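You operate a simulated robot arm through the tools that you are given. There is no shell and no other tool.

You run a simulated robot arm. Do the job below in one go: nothing can be reset, and whatever is moved stays where it is left.

Task
Press the limp print flat under the blotter with the green lip.
Fine: print in the middle of the press bed, then the blotter squarely on its picture, both lips toward the bench's open edge; bed in, then wind down to Snug; watch the blotter till the damp fills it.

The check looks at the end state, three seconds after you hand in, the way a careful person would. Anything else that was tipped, shoved, dropped, spilled or broken makes it a failure.

Robot
A 7-joint arm with a fingered hand, fixed in place. Base frame: the origin is at the foot of the arm, x ahead of it, y to its left, z up; the work surface is at about z = 800. Lengths are in mm, angles in rad, forces in N, time in s.
Its first joint turns from -2.007 to 2.007 rad. Payload 5 kg.
The TCP is the grasp point between the finger pads, 32 mm short of the fingertips. In the tool frame z runs along the fingers and y along their closing line. The gripper opens to 160 mm. The gripper's body begins 89 mm behind the TCP. The gripper is a hand of 4 fingers: y runs from the thumb to the fingers, the wrist lies at [0, 0, -267] in the tool frame, and closing takes about 1.5 s.
Orientation is told as [roll, pitch, yaw] about the base's x, y, z axes, in that order, counted from this pose: with the fingers straight down and closing along the base's y, the tool's x points along the base's -x, its y along +y and its z along -z.

Tools
- The arm moves only by the tool play_rows. Its argument "plan" is a list of rows, each a list of 6 numbers: the turn, a rotation vector about the tool's x, y, z in rad, then the shift along the tool's x, y, z in mm. In form: [[ax, ay, az, tx, ty, tz], ...]. A call has 1 to 20 rows; each row shifts and turns the commanded pose from where the row before left it, along the tool's axes as they then stand. "fingers" is the opening, from 0 (shut) to 1 (fully open), set as the call begins (left out, the last holds). Each row takes 0.2 s and may step no farther than 50 mm and 0.15 rad from the row before; otherwise, or with a gripper value out of range, the whole call is refused. Where a pose cannot be reached the arm comes as near as it can. A force on the tool above 70 N (or 10 N above the force at the start of the call, whichever is more), or a blocked arm, ends the call early, and 0.2 s more pass. The fingers move at their own pace (about 45 mm/s each) and stop on an object; they squeeze with about 29 N. The grip force told is the motor's: it shows also when the fingers shut on nothing. Time passes only in rows, and 0.2 s behind the last, so rows that do not move let the fingers close. The reply holds the time, the measured pose of the TCP, the force on the tool along the base axes, the opening and the grip force, in the units named above and with some noise, with the torque about the TCP (base axes, N m) and any sound that the robot's microphone picked up.
- Cameras (640 x 400 px; columns grow to the right, rows downward): "scene" is fixed at [219.5, 500, 1373]; the picture's right is [-0.45, -0.89, 0.00], its down [-0.53, 0.27, -0.81] and it looks along [0.72, -0.37, -0.59] (base axes); focal length 214 px, centre (320, 200). "wrist" rides on the gripper at [80, -4, -114] in the tool frame; the picture's right is [0.05, 1.00, 0.00], its down [-0.82, 0.04, -0.58] and it looks along [-0.58, 0.03, 0.82] (tool axes); focal length 265 px, centre (320, 200). There is no depth. A picture from a camera that has moved, and an enlarged one, comes with that camera's place and axes in the base frame and with its lens.
- grab_frame(camera): a new picture of that camera. No time passes.
- slide_trunk(by): slides the trunk up (or, below 0, down) by that many mm; the arm rides with it, the base frame stays. It gives what a move gives, with no picture.
- set_fingers(finger1, finger2, finger3, thumb_bend): sets how far each is bent, from 0 (flat) to 1 (curled in); at 0.3 the hand is open as for a grip, at 0.7 the pads meet at the TCP. One left out holds its place. A second passes; each finger stops where it meets its share of the squeeze, and holds until it gets a number again. A gripper value or a shape takes the hand back. It gives what a move gives, with no picture; readings hold the bend of each and the force on the fingers (four entries, about 0 where the hand has none), thumb and palm.
- set_grasp(shape): the hand has 4 fingers and takes this shape, open, in about a second: jaw (thumb against the fingers, like two jaws); tri (thumb and two fingers); tip (a fingertip pinch); poke (one finger out to press); point (the index stretched); flat (the hand flat); cup (the hand cupped); fist (a fist). The gripper value then closes the fingers along that shape, each until it touches; the sizes above hold for jaw. It gives what a move gives, with no picture.
- close_up(camera, box): a new picture of the part [left, top, right, bottom] of that camera's present view, enlarged. No time passes.
- finish_job(): hands the job in; it is judged then, once.

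Nothing tells you positions but the pictures and the camera data. Unless the task says otherwise, let go and move clear before handing in.

The tools are called after ">>>" as name(argument=value, ...) on one line, values as JSON. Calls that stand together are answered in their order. play_rows: Moves the arm, as the interface text tells. Its arguments: {"type":"object","properties":{"plan":{"type":"array","items":{"type":"array","items":{"type":"number"}}},"fingers":{"type":"number"}},"required":["plan"]} The other tools are called the same way: slide_trunk (by) slides the trunk up or down; set_grasp (shape) gives the hand a shape; set_fingers (finger1, finger2, finger3, thumb_bend) moves the fingers one by one; grab_frame (camera) takes a picture; close_up (camera, box) takes an enlarged picture of a part of a camera's view; finish_job () hands the job in.

At the start:

```text
t: 0.0
eef_pos: [637.4, 245.3, 1292.0]
ee_rot: [0.0, 0.0, -0.001]
force: [-0.4, 0.9, 1.0]
wrist_torque: [-0.01, -0.03, 0.03]
opening: 159.8
finger_force: 0.0
shape: jaw
bend: [0.3, 0.3, 0.3, 0.3]
finger forces: [0.1, 0.1, 0.0, 0.0, 0.0, 0.1]
trunk travel left (down, up): [-700.0, 290.0]
```

scene: 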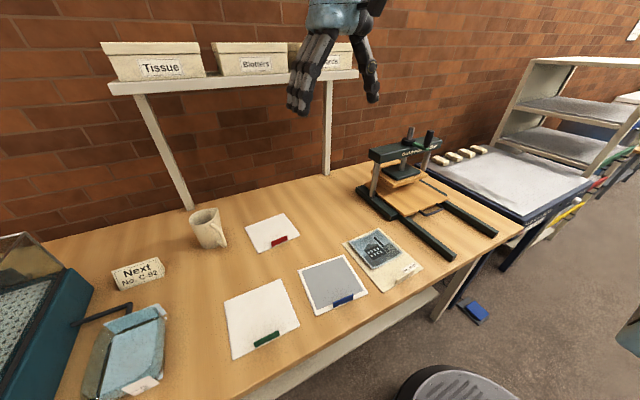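
wrist: 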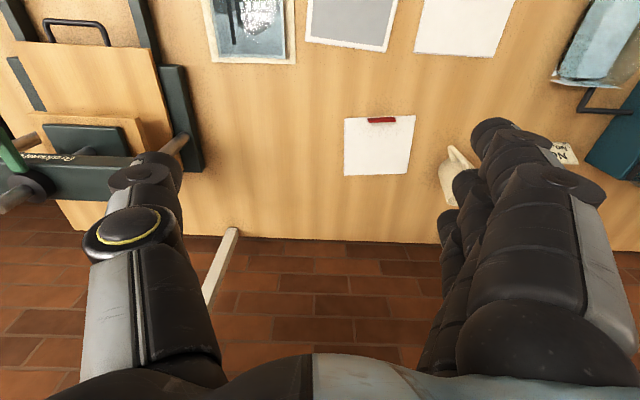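

I see a bench with a small screw press at its right, a print on a mount, three blotters (red, blue and green lips), a tray, a mug and a sign. I'll look closer at the parts before moving.

>>> close_up(camera="scene", box=[340, 110, 520, 270])

>>> close_up(camera="scene", box=[200, 200, 440, 370])

>>> close_up(camera="scene", box=[0, 200, 220, 400])

>>> close_up(camera="wrist", box=[0, 0, 220, 240])

>>> close_up(camera="wrist", box=[200, 0, 640, 240])

```text
2.50 times, centred on (430, 190) of scene
camera zoom: at [219.5, 500.0, 1373.0], right [-0.45, -0.89, 0.0], down [-0.53, 0.27, -0.81], along [0.72, -0.37, -0.59], focal length 536 px, centre (45, 225)
```

zoom: 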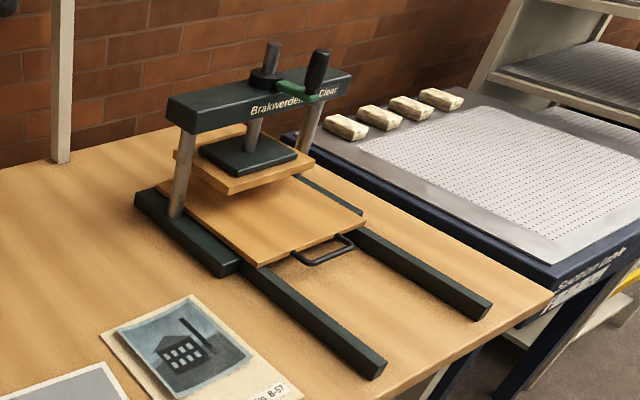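

```text
2.35 times, centred on (320, 285) of scene
camera zoom: at [219.5, 500.0, 1373.0], right [-0.45, -0.89, 0.0], down [-0.53, 0.27, -0.81], along [0.72, -0.37, -0.59], focal length 505 px, centre (320, 0)
```

zoom: 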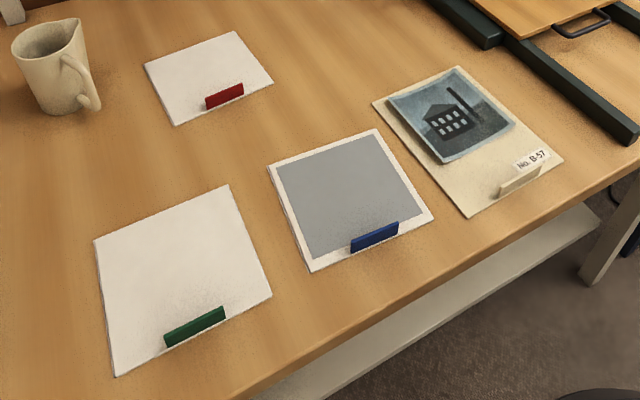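

```text
2.00 times, centred on (110, 300) of scene
camera zoom: at [219.5, 500.0, 1373.0], right [-0.45, -0.89, 0.0], down [-0.53, 0.27, -0.81], along [0.72, -0.37, -0.59], focal length 429 px, centre (740, 0)
```

zoom: 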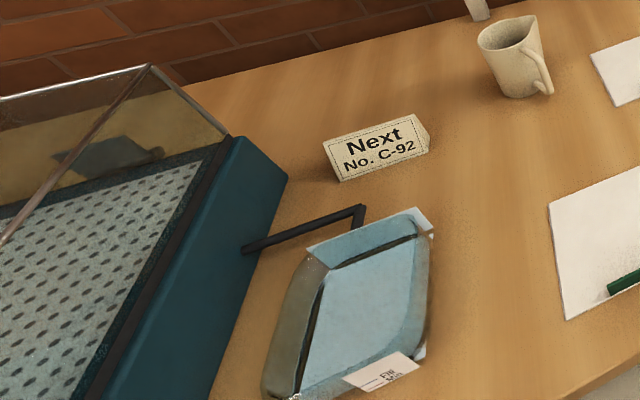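

```text
1.67 times, centred on (110, 120) of wrist
camera zoom: at [557.3, 241.7, 1408.4], right [-0.05, 1.0, 0.0], down [0.82, 0.04, 0.58], along [0.58, 0.03, -0.82], focal length 442 px, centre (670, 333)
```

zoom: 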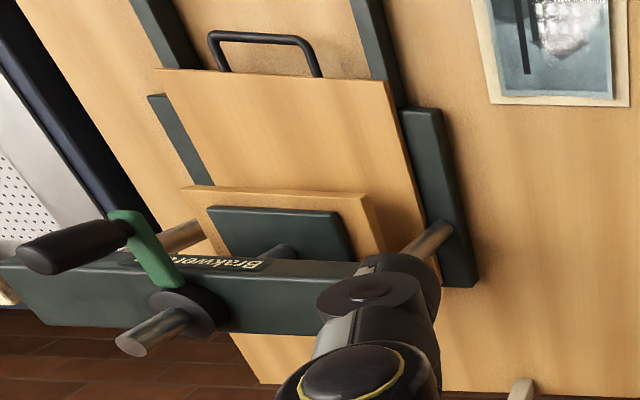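

```text
1.45 times, centred on (420, 120) of wrist
camera zoom: at [557.3, 241.7, 1408.4], right [-0.05, 1.0, 0.0], down [0.82, 0.04, 0.58], along [0.58, 0.03, -0.82], focal length 386 px, centre (174, 316)
```

zoom: 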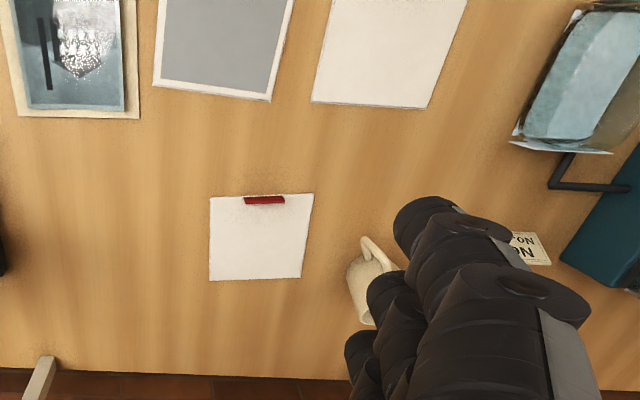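

The open edge of the bench faces the robot (-x). The green-lip blotter is near (538, 511), print B-57 near (548, 102), and the press bed handle near (613, -206). I'll bring the wrist camera over to the press for a better look.

>>> play_rows(plan=[[0, 0, 0, 8, -45, 14], [0, 0, 0, 8, -45, 14], [0, 0, 0, 8, -45, 14], [0, 0, 0, 8, -45, 14], [0, 0, 0, 8, -45, 14], [0, 0, 0, 8, -45, 14], [0, 0, 0, 8, -45, 14], [0, 0, 0, 8, -45, 14], [0, 0, 0, 8, -45, 14], [0, 0, 0, 8, -45, 14], [0, 0, 0, 0, 0, 0]])

>>> grab_frame(camera="wrist")

>>> close_up(camera="scene", box=[60, 280, 180, 400])

>>> close_up(camera="scene", box=[330, 215, 430, 300])

```text
t: 2.4
eef_pos: [558.3, -205.4, 1151.8]
ee_rot: [0.0, 0.0, 0.001]
force: [-0.7, 0.5, 0.4]
wrist_torque: [-0.03, -0.02, -0.01]
opening: 159.7
finger_force: 0.0
shape: jaw
bend: [0.3, 0.3, 0.3, 0.3]
finger forces: [0.0, 0.0, 0.0, 0.0, 0.0, 0.0]
trunk travel left (down, up): [-700.0, 290.0]
```

```text
taken
camera wrist: at [477.2, -209.5, 1267.2], right [-0.05, 1.0, 0.0], down [0.82, 0.04, 0.58], along [0.58, 0.03, -0.82], focal length 265 px, centre (320, 200)
```

wrist: 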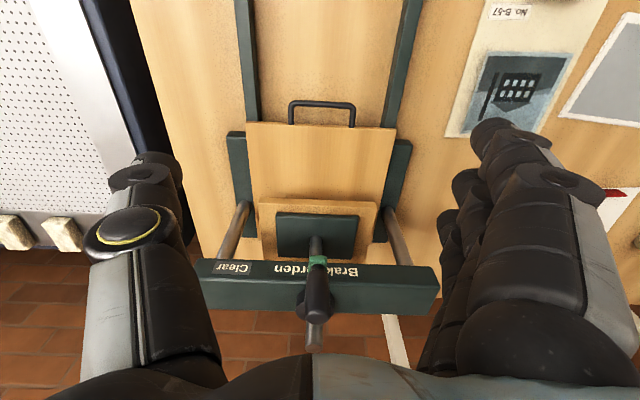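

```text
3.33 times, centred on (120, 340) of scene
camera zoom: at [219.5, 500.0, 1373.0], right [-0.45, -0.89, 0.0], down [-0.53, 0.27, -0.81], along [0.72, -0.37, -0.59], focal length 715 px, centre (987, -267)
```

zoom: 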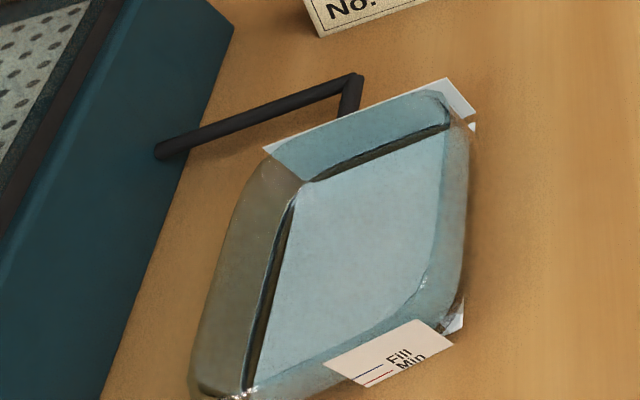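

```text
4.71 times, centred on (380, 258) of scene
camera zoom: at [219.5, 500.0, 1373.0], right [-0.45, -0.89, 0.0], down [-0.53, 0.27, -0.81], along [0.72, -0.37, -0.59], focal length 1009 px, centre (38, -71)
```

zoom: 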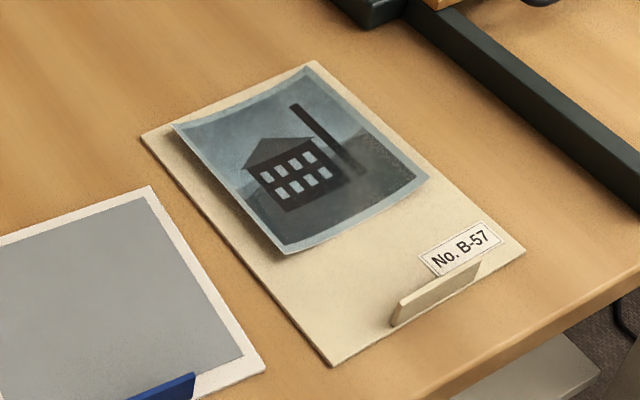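

The press reads "Clear", and print B-57 sits on a mount with a beige lip. I'll check the left-hand box so I don't overlook another print.

>>> close_up(camera="scene", box=[0, 220, 120, 400])

>>> close_up(camera="wrist", box=[180, 60, 460, 360])

>>> close_up(camera="scene", box=[420, 0, 640, 220])

>>> close_up(camera="wrist", box=[430, 0, 640, 150])

>>> close_up(camera="wrist", box=[190, 240, 350, 300])

```text
2.22 times, centred on (60, 310) of scene
camera zoom: at [219.5, 500.0, 1373.0], right [-0.45, -0.89, 0.0], down [-0.53, 0.27, -0.81], along [0.72, -0.37, -0.59], focal length 477 px, centre (898, -44)
```

zoom: 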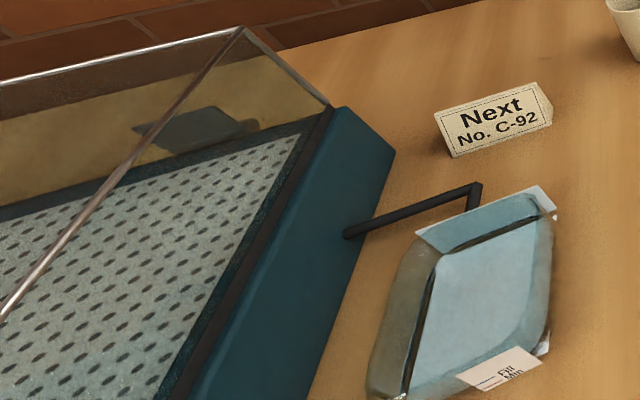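

```text
1.33 times, centred on (320, 210) of wrist
camera zoom: at [477.2, -209.5, 1267.2], right [-0.05, 1.0, 0.0], down [0.82, 0.04, 0.58], along [0.58, 0.03, -0.82], focal length 354 px, centre (320, 187)
```

zoom: 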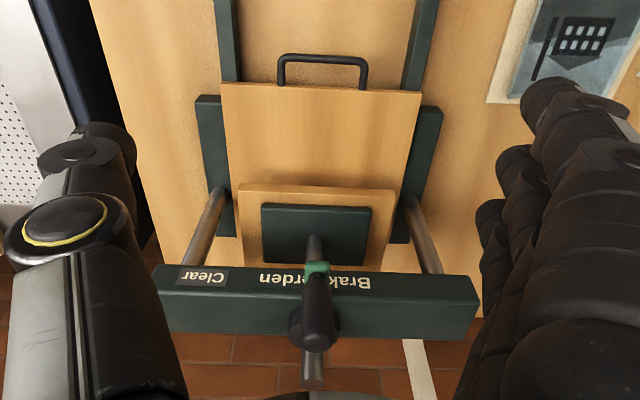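

```text
1.82 times, centred on (530, 110) of scene
camera zoom: at [219.5, 500.0, 1373.0], right [-0.45, -0.89, 0.0], down [-0.53, 0.27, -0.81], along [0.72, -0.37, -0.59], focal length 390 px, centre (-62, 364)
```

zoom: 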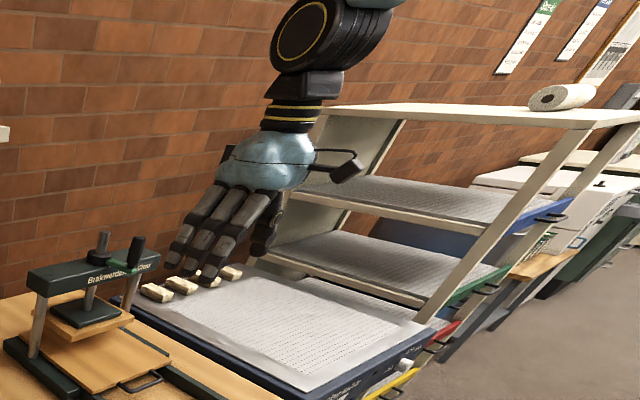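

```text
2.67 times, centred on (535, 75) of wrist
camera zoom: at [477.2, -209.5, 1267.2], right [-0.05, 1.0, 0.0], down [0.82, 0.04, 0.58], along [0.58, 0.03, -0.82], focal length 708 px, centre (-253, 533)
```

zoom: 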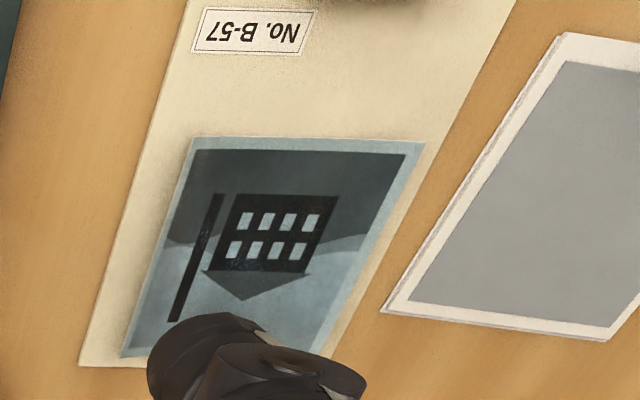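

```text
4.00 times, centred on (270, 270) of wrist
camera zoom: at [477.2, -209.5, 1267.2], right [-0.05, 1.0, 0.0], down [0.82, 0.04, 0.58], along [0.58, 0.03, -0.82], focal length 1062 px, centre (520, -80)
```

zoom: 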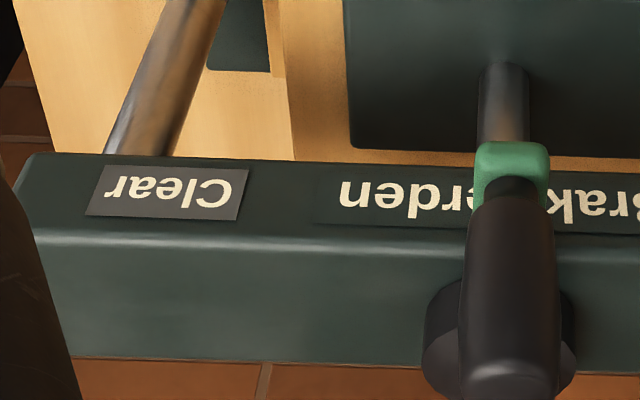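

There is no other print in sight, so B-57 is the one to press. Next I'll turn the hand so it closes along x, with the thumb to the far side, and hover near the bed handle to measure it.

>>> play_rows(plan=[[0, 0, -0.1428, 0, 0, 0], [0, 0, -0.1428, 0, 0, 0], [0, 0, -0.1428, 0, 0, 0], [0, 0, -0.1428, 0, 0, 0], [0, 0, -0.1428, 0, 0, 0], [0, 0, -0.1428, 0, 0, 0], [0, 0, -0.1428, 0, 0, 0], [0, 0, -0.1428, 0, 0, 0], [0, 0, -0.1428, 0, 0, 0], [0, 0, -0.1428, 0, 0, 0], [0, 0, -0.1428, 0, 0, 0], [0, 0, 0, 0, -10, 40], [0, 0, 0, 0, -10, 40], [0, 0, 0, 0, -10, 40], [0, 0, 0, 0, -5, 30], [0, 0, 0, 0, 0, 0]])

>>> grab_frame(camera="wrist")

>>> grab_frame(camera="scene")

```text
t: 5.8
eef_pos: [593.6, -205.6, 1001.8]
ee_rot: [0.001, 0.001, 1.57]
force: [0.6, -0.7, 0.4]
wrist_torque: [-0.05, 0.02, 0.01]
opening: 159.8
finger_force: 0.0
shape: jaw
bend: [0.3, 0.3, 0.3, 0.3]
finger forces: [0.0, 0.1, 0.0, 0.0, 0.0, 0.1]
trunk travel left (down, up): [-700.0, 290.0]
```

```text
taken
camera wrist: at [596.9, -284.0, 1117.7], right [-1.0, -0.05, 0.0], down [-0.04, 0.82, 0.58], along [-0.03, 0.58, -0.82], focal length 265 px, centre (320, 200)
```

wrist: 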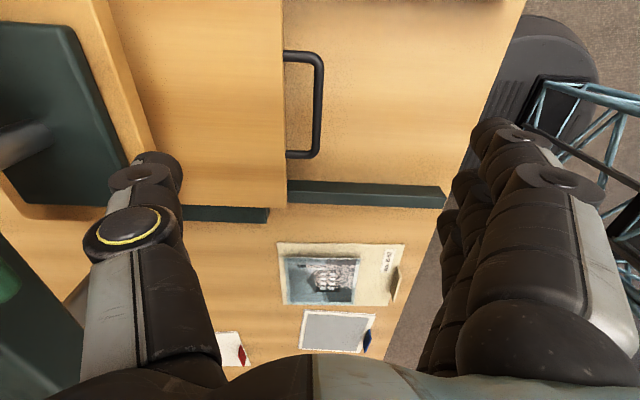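

```text
taken
```

scene: 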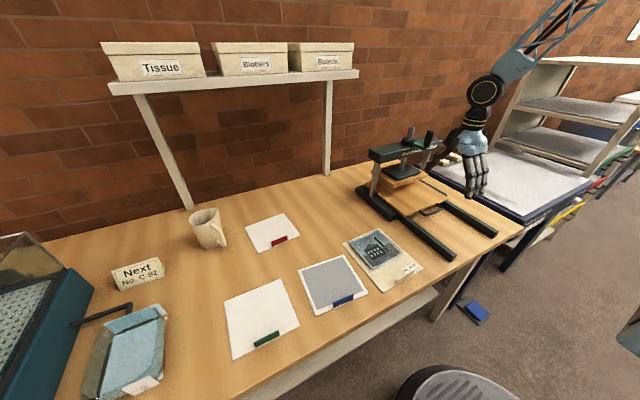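

The handle bar runs along y at x≈594, y from -253 to -148, about z 838, with a gap of roughly 28 mm before the bed edge at x≈627. I'll narrow the hand so the thumb fits in that gap, then come lower and check.

>>> play_rows(plan=[[0, 0, 0, -5, 0, 0], [0, 0, 0, 0, 0, 0], [0, 0, 0, 0, 0, 0], [0, 0, 0, 0, 0, 0], [0, 0, 0, 0, 0, 0], [0, 0, 0, 0, 0, 40], [0, 0, 0, 0, 0, 40], [0, 0, 0, 0, 0, 0]], fingers=0.15)

>>> grab_frame(camera="wrist")

>>> close_up(camera="scene", box=[340, 90, 520, 270])

```text
t: 7.6
eef_pos: [593.0, -199.4, 923.1]
ee_rot: [0.001, 0.0, 1.571]
force: [-0.9, 0.2, 0.2]
wrist_torque: [-0.03, 0.0, 0.02]
opening: 24.3
finger_force: 0.1
shape: jaw
bend: [0.72, 0.72, 0.72, 0.7]
finger forces: [0.1, 0.0, 0.0, 0.0, 0.1, 0.0]
trunk travel left (down, up): [-700.0, 290.0]
```

```text
taken
camera wrist: at [596.1, -279.1, 1038.9], right [-1.0, -0.05, 0.0], down [-0.04, 0.82, 0.58], along [-0.03, 0.58, -0.82], focal length 265 px, centre (320, 200)
```

wrist: 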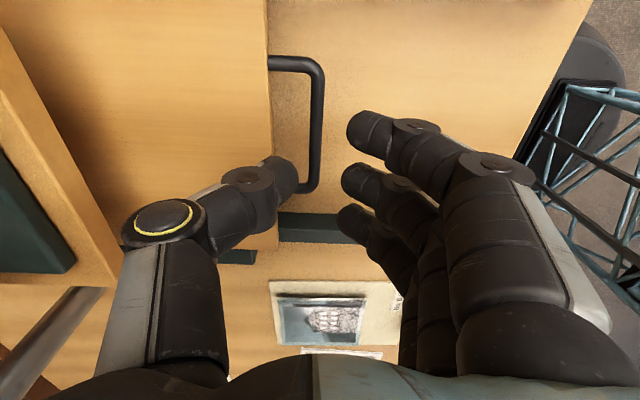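

```text
2.22 times, centred on (430, 180) of scene
camera zoom: at [219.5, 500.0, 1373.0], right [-0.45, -0.89, 0.0], down [-0.53, 0.27, -0.81], along [0.72, -0.37, -0.59], focal length 477 px, centre (76, 244)
```

zoom: 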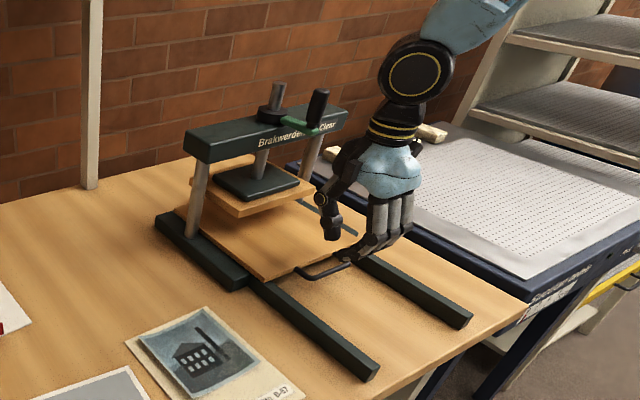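

The thumb is positioned to drop between bar and bed. I'll shift 3 mm toward the robot and lower until the fingertips are below the bar.

>>> play_rows(plan=[[0, 0, 0, 0, 4, 20], [0, 0, 0, 0, 0, 20], [0, 0, 0, 0, 0, 15], [0, 0, 0, 0, 0, 0]])

>>> grab_frame(camera="wrist")

>>> close_up(camera="scene", box=[380, 130, 500, 250])

```text
t: 8.6
eef_pos: [589.0, -199.1, 868.2]
ee_rot: [0.001, -0.001, 1.571]
force: [-0.3, 1.0, -0.7]
wrist_torque: [-0.01, 0.0, 0.01]
opening: 25.0
finger_force: 0.0
shape: jaw
bend: [0.72, 0.72, 0.72, 0.7]
finger forces: [0.0, 0.0, 0.0, 0.0, 0.0, 0.0]
trunk travel left (down, up): [-700.0, 290.0]
```

```text
taken
camera wrist: at [592.1, -280.3, 984.1], right [-1.0, -0.05, 0.0], down [-0.04, 0.82, 0.58], along [-0.03, 0.58, -0.82], focal length 265 px, centre (320, 200)
```

wrist: 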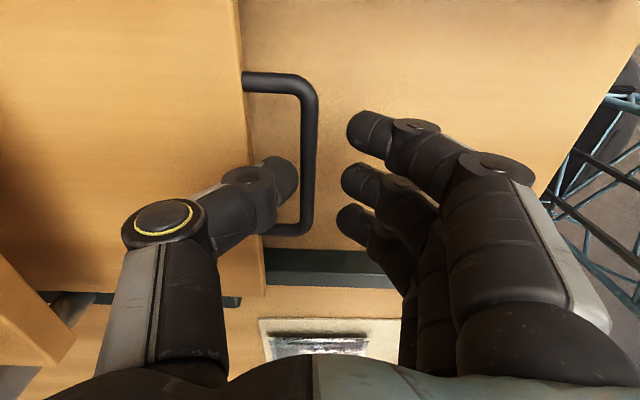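

```text
3.33 times, centred on (440, 190) of scene
camera zoom: at [219.5, 500.0, 1373.0], right [-0.45, -0.89, 0.0], down [-0.53, 0.27, -0.81], along [0.72, -0.37, -0.59], focal length 715 px, centre (-80, 233)
```

zoom: 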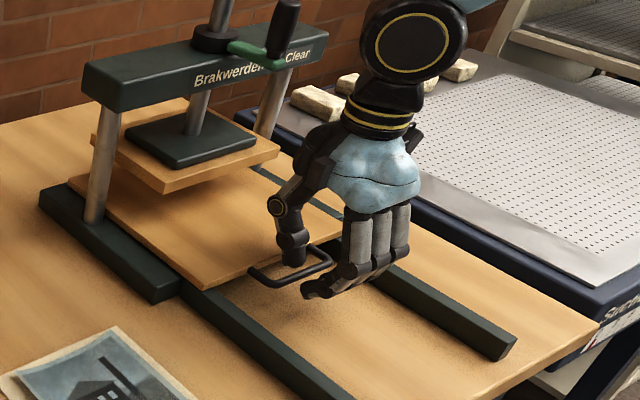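

The thumb is now behind the bar. I'll lower a little more and close on the bar.

>>> play_rows(plan=[[0, 0, 0, 0, 0, 10], [0, 0, 0, 0, 0, 0]])

>>> play_rows(plan=[[0, 0, 0, 0, 0, 0], [0, 0, 0, 0, 0, 0], [0, 0, 0, 0, 0, 0], [0, 0, 0, 0, 0, 0]], fingers=0)

>>> grab_frame(camera="wrist")

>>> close_up(camera="scene", box=[380, 130, 500, 250])

```text
t: 9.2
eef_pos: [588.2, -199.4, 860.0]
ee_rot: [0.001, 0.0, 1.571]
force: [0.1, 0.5, 0.0]
wrist_torque: [-0.01, -0.04, -0.05]
opening: 24.7
finger_force: 0.0
shape: jaw
bend: [0.72, 0.72, 0.72, 0.7]
finger forces: [0.1, 0.1, 0.1, 0.0, 0.0, 0.0]
trunk travel left (down, up): [-700.0, 290.0]
```

```text
t: 10.2
eef_pos: [589.4, -200.7, 858.5]
ee_rot: [0.0, 0.0, 1.569]
force: [-1.2, 0.2, -0.7]
wrist_torque: [-0.01, 0.04, -0.04]
opening: 4.4
finger_force: 29.1
shape: jaw
bend: [0.67, 0.67, 0.67, 0.7]
finger forces: [8.6, 8.6, 8.5, 0.0, 24.7, 0.0]
trunk travel left (down, up): [-700.0, 290.0]
```

```text
taken
camera wrist: at [591.9, -280.2, 974.4], right [-1.0, -0.05, 0.0], down [-0.04, 0.82, 0.58], along [-0.03, 0.58, -0.82], focal length 265 px, centre (320, 200)
```

wrist: 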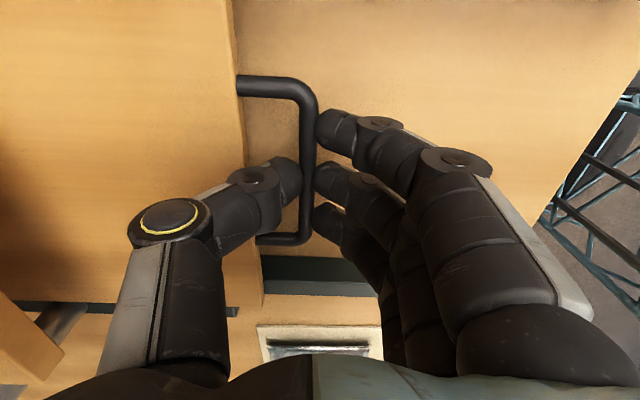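

```text
3.33 times, centred on (440, 190) of scene
camera zoom: at [219.5, 500.0, 1373.0], right [-0.45, -0.89, 0.0], down [-0.53, 0.27, -0.81], along [0.72, -0.37, -0.59], focal length 715 px, centre (-80, 233)
```

zoom: 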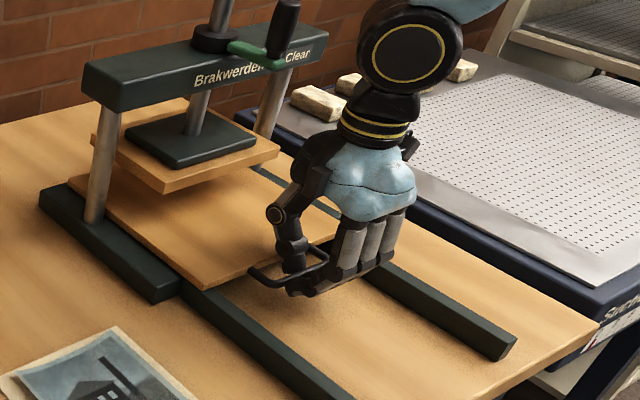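

I have the bar gripped, so I'll pull the bed out toward the open edge in small steps.

>>> play_rows(plan=[[0, 0, 0, 0, 8, 0], [0, 0, 0, 0, 12, 0], [0, 0, 0, 0, 15, 0], [0, 0, 0, 0, 15, 0], [0, 0, 0, 0, 15, 0], [0, 0, 0, 0, 15, 0], [0, 0, 0, 0, 15, 0], [0, 0, 0, 0, 15, 0], [0, 0, 0, 0, 0, 0]])

>>> grab_frame(camera="scene")

```text
t: 12.2
eef_pos: [478.1, -200.0, 858.3]
ee_rot: [-0.001, 0.002, 1.569]
force: [0.4, -8.8, 19.5]
wrist_torque: [-0.17, -0.13, -0.05]
opening: 5.1
finger_force: 29.2
shape: jaw
bend: [0.67, 0.67, 0.67, 0.7]
finger forces: [10.6, 10.5, 11.0, 0.0, 33.6, 0.0]
trunk travel left (down, up): [-700.0, 290.0]
```

```text
taken
```

scene: 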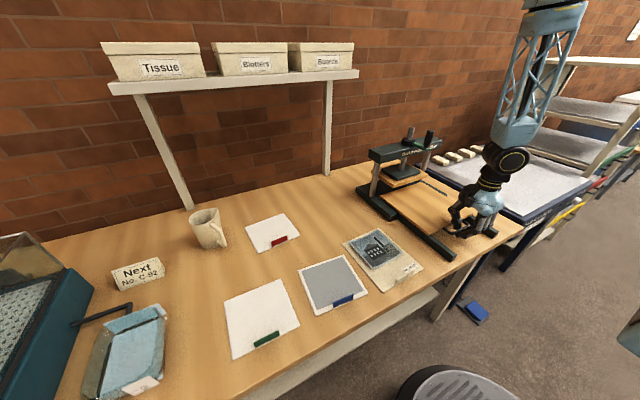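

The bed has come out about 110 mm and still moves. I'll continue gently until it meets its stop.

>>> play_rows(plan=[[0, 0, 0, 0, 10, 0], [0, 0, 0, 0, 10, 0], [0, 0, 0, 0, 10, 0], [0, 0, 0, 0, 10, 0], [0, 0, 0, 0, 10, 0], [0, 0, 0, 0, 0, 0]])

>>> grab_frame(camera="wrist")

>>> close_up(camera="scene", box=[340, 110, 540, 290])

```text
t: 13.6
eef_pos: [427.8, -200.6, 858.1]
ee_rot: [0.0, 0.001, 1.571]
force: [0.5, -1.7, 4.1]
wrist_torque: [-0.02, -0.05, 0.02]
opening: 4.8
finger_force: 28.8
shape: jaw
bend: [0.67, 0.67, 0.67, 0.7]
finger forces: [9.9, 9.6, 9.6, 0.0, 29.7, 0.0]
trunk travel left (down, up): [-700.0, 290.0]
```

```text
taken
camera wrist: at [431.5, -280.2, 974.0], right [-1.0, -0.05, 0.0], down [-0.04, 0.82, 0.58], along [-0.03, 0.58, -0.82], focal length 265 px, centre (320, 200)
```

wrist: 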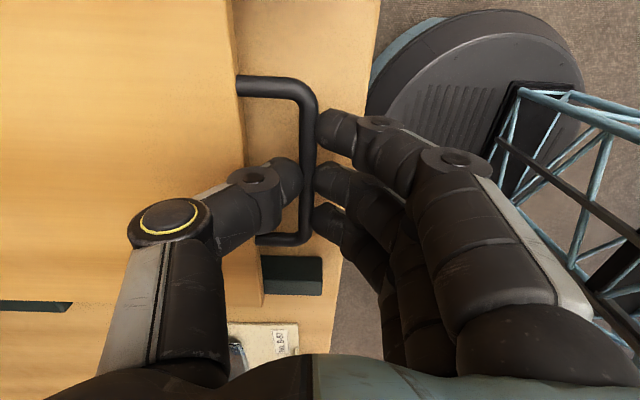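

```text
2.22 times, centred on (440, 200) of scene
camera zoom: at [219.5, 500.0, 1373.0], right [-0.45, -0.89, 0.0], down [-0.53, 0.27, -0.81], along [0.72, -0.37, -0.59], focal length 477 px, centre (53, 200)
```

zoom: 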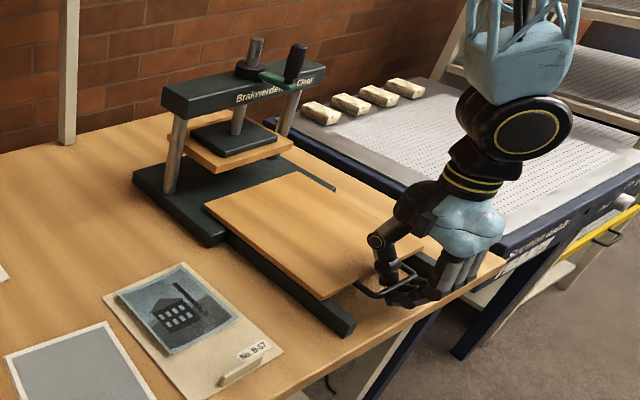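

The bed is now clear of the platen: front edge x≈466, rear ≈722, centre ≈(594, -200). I'll let go of the handle, rise, and go look at the print from above.

>>> play_rows(plan=[[0, 0, 0, 0, 0, 0], [0, 0, 0, 0, 0, 0], [0, 0, 0, 0, 0, 0], [0, 0, 0, 0, 0, 0]], fingers=0.15)

>>> play_rows(plan=[[0, 0, 0, 0, 0, -20], [0, 0, 0, 0, 0, -40], [0, 0, 0, 0, 0, -45], [0, 0, 0, 0, 0, -45], [0, 0, 0, 0, 0, -45], [0, 0, 0, 0, 0, -45], [0, 0, 0, 0, 0, 0]])

>>> grab_frame(camera="wrist")

>>> grab_frame(camera="scene")

```text
t: 14.6
eef_pos: [427.9, -201.8, 860.0]
ee_rot: [0.0, -0.001, 1.572]
force: [-0.8, 0.4, 0.4]
wrist_torque: [-0.01, 0.03, 0.02]
opening: 23.3
finger_force: 0.0
shape: jaw
bend: [0.72, 0.72, 0.72, 0.7]
finger forces: [0.1, 0.0, 0.1, 0.1, 0.5, 0.1]
trunk travel left (down, up): [-700.0, 290.0]
```

```text
t: 16.2
eef_pos: [428.6, -199.4, 1098.7]
ee_rot: [0.0, 0.001, 1.57]
force: [-0.4, -0.4, -0.7]
wrist_torque: [0.02, 0.03, 0.04]
opening: 23.7
finger_force: 0.1
shape: jaw
bend: [0.72, 0.72, 0.72, 0.7]
finger forces: [0.0, 0.0, 0.1, 0.0, 0.1, 0.0]
trunk travel left (down, up): [-700.0, 290.0]
```

```text
taken
camera wrist: at [432.1, -279.1, 1214.3], right [-1.0, -0.05, 0.0], down [-0.04, 0.82, 0.58], along [-0.03, 0.58, -0.82], focal length 265 px, centre (320, 200)
```

wrist: 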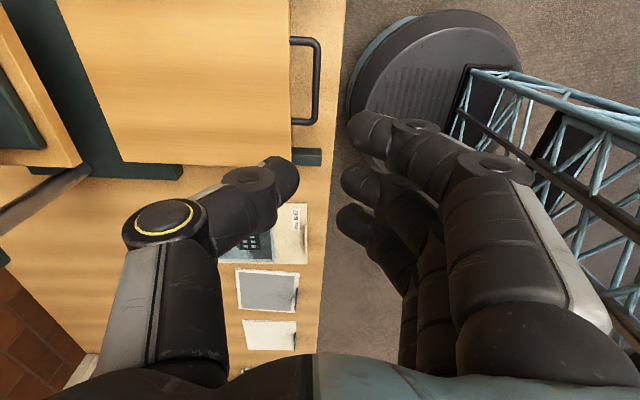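

```text
taken
```

scene: 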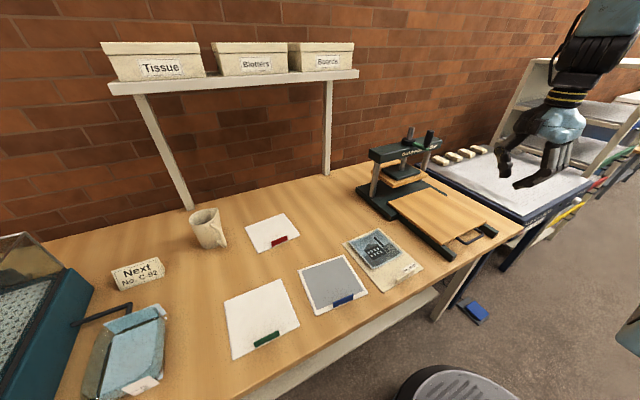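

The bed is out and the hand is clear. I'll open the hand for an unobstructed view and move over so the wrist camera can measure the print and bed.

>>> play_rows(plan=[[0, 0, 0, -25, -40, 0], [0, 0, 0, -25, -40, 0], [0, 0, 0, -25, -40, 0], [0, 0, 0, -15, 0, 0], [0, 0, 0, 0, 0, 0], [0, 0, 0, 0, 0, 0], [0, 0, 0, 0, 0, 0]], fingers=1.0)

>>> grab_frame(camera="wrist")

>>> close_up(camera="wrist", box=[170, 0, 490, 200])

>>> close_up(camera="wrist", box=[200, 140, 440, 290])

>>> close_up(camera="scene", box=[340, 110, 540, 290])

```text
t: 17.8
eef_pos: [549.1, -107.2, 1098.3]
ee_rot: [0.001, -0.001, 1.571]
force: [-0.5, -1.4, 0.1]
wrist_torque: [0.01, 0.02, 0.0]
opening: 159.7
finger_force: 0.1
shape: jaw
bend: [0.3, 0.3, 0.3, 0.3]
finger forces: [0.0, 0.0, 0.1, 0.0, 0.0, 0.0]
trunk travel left (down, up): [-700.0, 290.0]
```

```text
taken
camera wrist: at [551.6, -187.9, 1213.5], right [-1.0, -0.05, 0.0], down [-0.04, 0.82, 0.58], along [-0.03, 0.58, -0.82], focal length 265 px, centre (320, 200)
```

wrist: 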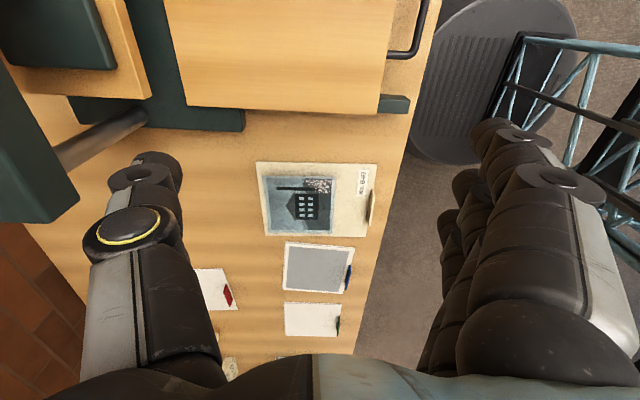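

```text
2.00 times, centred on (330, 100) of wrist
camera zoom: at [551.6, -187.9, 1213.5], right [-1.0, -0.05, 0.0], down [-0.04, 0.82, 0.58], along [-0.03, 0.58, -0.82], focal length 531 px, centre (300, 400)
```

zoom: 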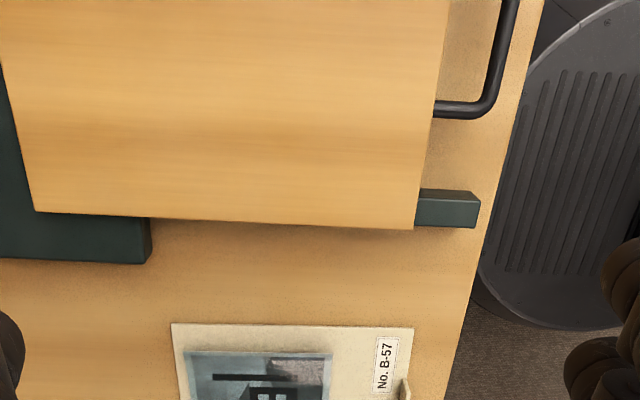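

```text
2.67 times, centred on (320, 215) of wrist
camera zoom: at [551.6, -187.9, 1213.5], right [-1.0, -0.05, 0.0], down [-0.04, 0.82, 0.58], along [-0.03, 0.58, -0.82], focal length 708 px, centre (320, 160)
```

zoom: 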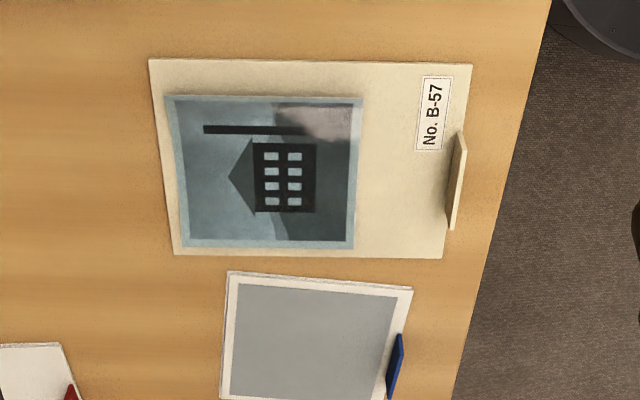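

```text
2.22 times, centred on (440, 200) of scene
camera zoom: at [219.5, 500.0, 1373.0], right [-0.45, -0.89, 0.0], down [-0.53, 0.27, -0.81], along [0.72, -0.37, -0.59], focal length 477 px, centre (53, 200)
```

zoom: 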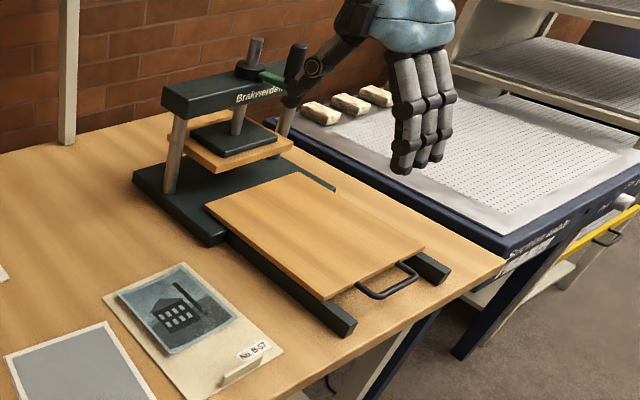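

The print mount is about 210×170 mm, centred near (544, 107) with a yaw of about +0.028. Its lip is at x≈444, y≈103, and the limp picture lies on its rear part. I'll go above that lip with a narrow opening.

>>> play_rows(plan=[[0, 0, -0.028, -42, 21, 0], [0, 0, 0, -42, 21, 10], [0, 0, 0, -42, 21, 20], [0, 0, 0, -42, 21, 30], [0, 0, 0, -43, 21, 40], [0, 0, 0, 0, 0, 40], [0, 0, 0, 0, 0, 40], [0, 0, 0, 0, 0, 0]], fingers=0.2)

>>> grab_frame(camera="wrist")

>>> close_up(camera="scene", box=[340, 180, 460, 300])

```text
refused: row 3 steps farther than a row can; nothing moved
```

```text
taken
camera wrist: at [551.6, -187.9, 1213.5], right [-1.0, -0.05, 0.0], down [-0.04, 0.82, 0.58], along [-0.03, 0.58, -0.82], focal length 265 px, centre (320, 200)
```

wrist: 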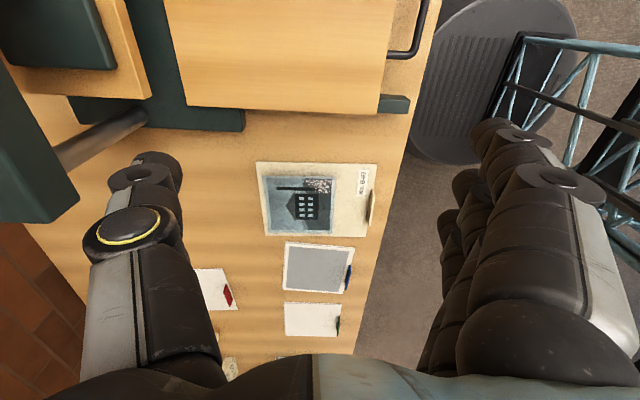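

```text
3.33 times, centred on (400, 240) of scene
camera zoom: at [219.5, 500.0, 1373.0], right [-0.45, -0.89, 0.0], down [-0.53, 0.27, -0.81], along [0.72, -0.37, -0.59], focal length 715 px, centre (53, 67)
```

zoom: 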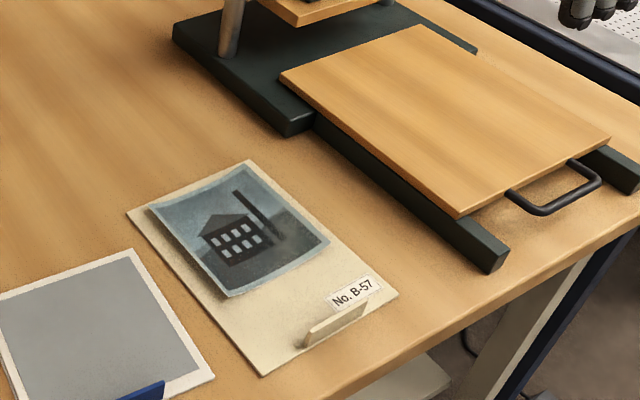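

The bed's top is at z≈842 and spans x 468–728, centred on about (598, -197). I'll repeat the move to the print lip with smaller steps.

>>> play_rows(plan=[[0, 0, -0.028, -35, 18, 0], [0, 0, 0, -35, 18, 10], [0, 0, 0, -35, 18, 20], [0, 0, 0, -35, 18, 20], [0, 0, 0, -35, 16, 20], [0, 0, 0, -36, 14, 20], [0, 0, 0, 0, 0, 40], [0, 0, 0, 0, 0, 40], [0, 0, 0, 0, 0, 10], [0, 0, 0, 0, 0, 0]], fingers=0.2)

>>> grab_frame(camera="wrist")

>>> close_up(camera="scene", box=[340, 180, 460, 300])

```text
t: 20.0
eef_pos: [443.2, 101.0, 917.5]
ee_rot: [0.0, 0.002, 1.598]
force: [-0.8, 0.7, -0.3]
wrist_torque: [-0.01, 0.02, 0.02]
opening: 32.6
finger_force: 0.1
shape: jaw
bend: [0.73, 0.73, 0.73, 0.7]
finger forces: [0.1, 0.1, 0.0, 0.1, 0.1, 0.0]
trunk travel left (down, up): [-700.0, 290.0]
```

```text
taken
camera wrist: at [448.6, 21.5, 1032.6], right [-1.0, -0.08, 0.0], down [-0.07, 0.81, 0.58], along [-0.05, 0.57, -0.82], focal length 265 px, centre (320, 200)
```

wrist: 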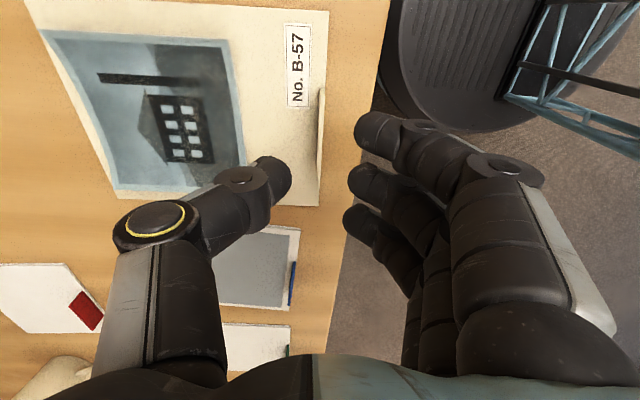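

```text
3.33 times, centred on (400, 240) of scene
camera zoom: at [219.5, 500.0, 1373.0], right [-0.45, -0.89, 0.0], down [-0.53, 0.27, -0.81], along [0.72, -0.37, -0.59], focal length 715 px, centre (53, 67)
```

zoom: 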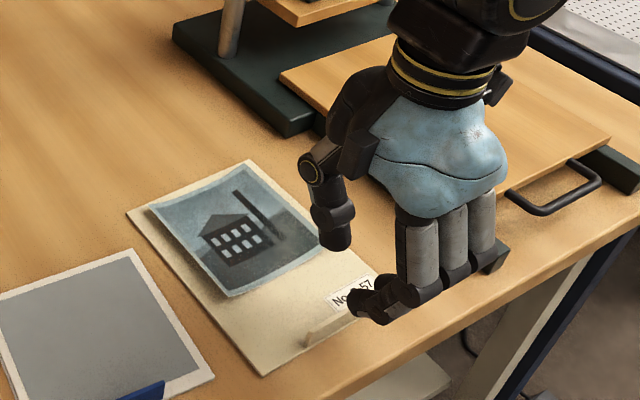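

The fingertips sit about 32 mm below the TCP, and the lip lies between thumb and fingers. I'll descend toward z≈842 and check.

>>> play_rows(plan=[[0, 0, 0, -3, 0, 25], [0, 0, 0, 0, 0, 25], [0, 0, 0, 0, 0, 15], [0, 0, 0, 0, 0, 9], [0, 0, 0, 0, 0, 0]])

>>> grab_frame(camera="wrist")

>>> close_up(camera="scene", box=[360, 210, 450, 300])

```text
t: 21.2
eef_pos: [442.4, 104.6, 843.7]
ee_rot: [0.001, 0.0, 1.598]
force: [-0.4, -1.1, -0.3]
wrist_torque: [-0.01, 0.02, 0.01]
opening: 32.3
finger_force: 0.1
shape: jaw
bend: [0.73, 0.73, 0.73, 0.7]
finger forces: [0.0, 0.0, 0.0, 0.1, 0.1, 0.1]
trunk travel left (down, up): [-700.0, 290.0]
```

```text
taken
camera wrist: at [448.0, 24.5, 959.5], right [-1.0, -0.08, 0.0], down [-0.07, 0.81, 0.58], along [-0.05, 0.58, -0.82], focal length 265 px, centre (320, 200)
```

wrist: 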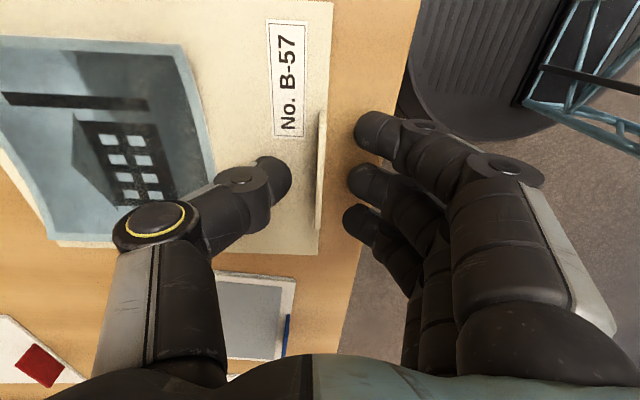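

```text
4.44 times, centred on (405, 255) of scene
camera zoom: at [219.5, 500.0, 1373.0], right [-0.45, -0.89, 0.0], down [-0.53, 0.27, -0.81], along [0.72, -0.37, -0.59], focal length 953 px, centre (-58, -44)
```

zoom: 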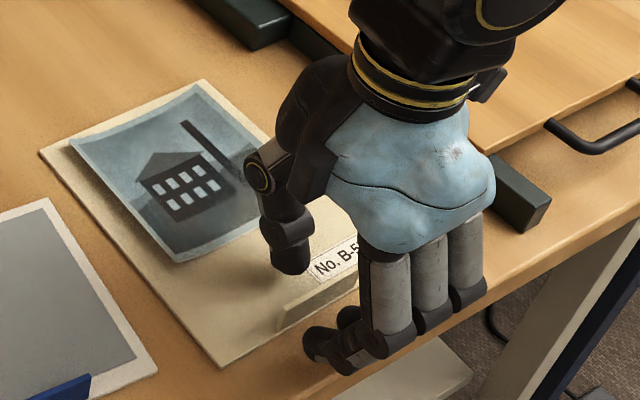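

The lip stands between thumb and fingers and nothing is touching yet. I'll go 2 mm lower and close on it.

>>> play_rows(plan=[[0, 0, 0, 0, 0, 2.5], [0, 0, 0, 0, 0, 0]])

>>> play_rows(plan=[[0, 0, 0, 0, 0, 0], [0, 0, 0, 0, 0, 0], [0, 0, 0, 0, 0, 0], [0, 0, 0, 0, 0, 0], [0, 0, 0, 0, 0, 0]], fingers=0)

>>> grab_frame(camera="wrist")

>>> close_up(camera="scene", box=[340, 210, 450, 300])

```text
t: 21.8
eef_pos: [442.5, 102.3, 841.4]
ee_rot: [0.0, 0.0, 1.598]
force: [-0.7, -0.7, -0.1]
wrist_torque: [-0.02, -0.02, -0.01]
opening: 32.6
finger_force: 0.1
shape: jaw
bend: [0.73, 0.73, 0.73, 0.7]
finger forces: [0.1, 0.0, 0.1, 0.1, 0.1, 0.0]
trunk travel left (down, up): [-700.0, 290.0]
```

```text
t: 23.0
eef_pos: [443.0, 103.0, 841.4]
ee_rot: [0.0, 0.0, 1.598]
force: [-0.3, 0.0, -0.5]
wrist_torque: [-0.01, 0.05, -0.04]
opening: 0.2
finger_force: 29.0
shape: jaw
bend: [0.7, 0.7, 0.7, 0.7]
finger forces: [8.5, 8.6, 8.5, 0.0, 25.6, 0.0]
trunk travel left (down, up): [-700.0, 290.0]
```

```text
taken
camera wrist: at [448.3, 23.7, 956.8], right [-1.0, -0.08, 0.0], down [-0.06, 0.81, 0.58], along [-0.05, 0.58, -0.82], focal length 265 px, centre (320, 200)
```

wrist: 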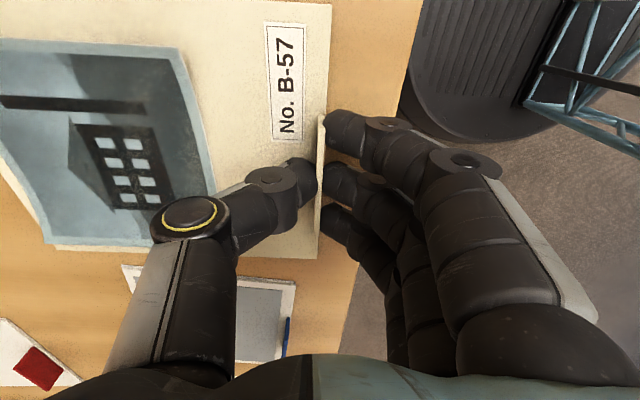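

```text
4.44 times, centred on (395, 255) of scene
camera zoom: at [219.5, 500.0, 1373.0], right [-0.45, -0.89, 0.0], down [-0.53, 0.27, -0.81], along [0.72, -0.37, -0.59], focal length 953 px, centre (-13, -44)
```

zoom: 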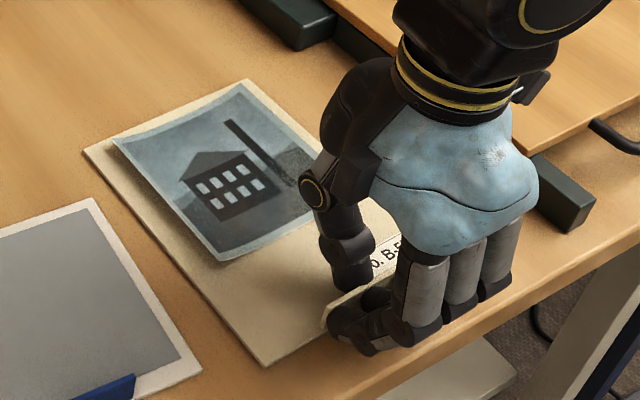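

The hand has closed on the lip. I'll lift slightly and see whether the print comes along and stays level.

>>> play_rows(plan=[[0, 0, 0, 0, 0, -3], [0, 0, 0, 0, 0, -4], [0, 0, 0, 0, 0, -5], [0, 0, 0, 0, 0, 0]])

>>> grab_frame(camera="wrist")

>>> close_up(camera="scene", box=[340, 210, 450, 300])

```text
t: 24.0
eef_pos: [441.4, 101.7, 855.0]
ee_rot: [0.0, 0.003, 1.598]
force: [0.1, 0.6, -0.9]
wrist_torque: [0.04, 0.13, 0.01]
opening: 0.1
finger_force: 28.4
shape: jaw
bend: [0.7, 0.7, 0.7, 0.7]
finger forces: [8.6, 8.5, 8.5, 0.0, 25.8, 0.0]
trunk travel left (down, up): [-700.0, 290.0]
```

```text
taken
camera wrist: at [447.7, 22.4, 969.3], right [-1.0, -0.08, 0.0], down [-0.06, 0.81, 0.58], along [-0.05, 0.57, -0.82], focal length 265 px, centre (320, 200)
```

wrist: 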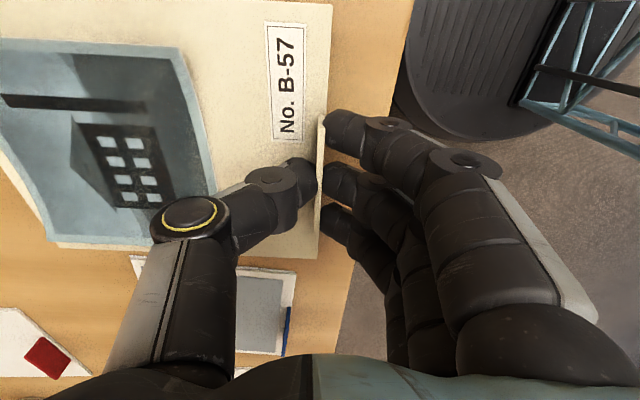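

```text
4.44 times, centred on (395, 255) of scene
camera zoom: at [219.5, 500.0, 1373.0], right [-0.45, -0.89, 0.0], down [-0.53, 0.27, -0.81], along [0.72, -0.37, -0.59], focal length 953 px, centre (-13, -44)
```

zoom: 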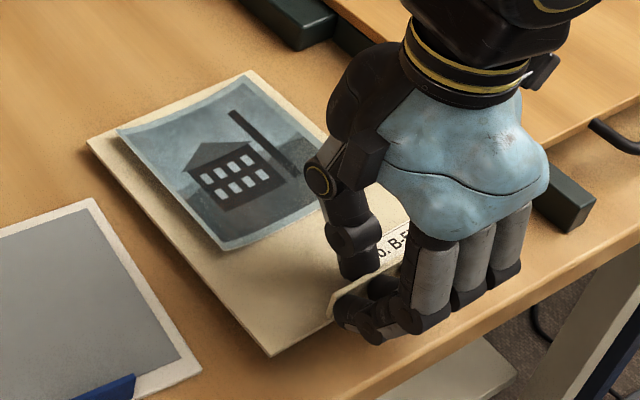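

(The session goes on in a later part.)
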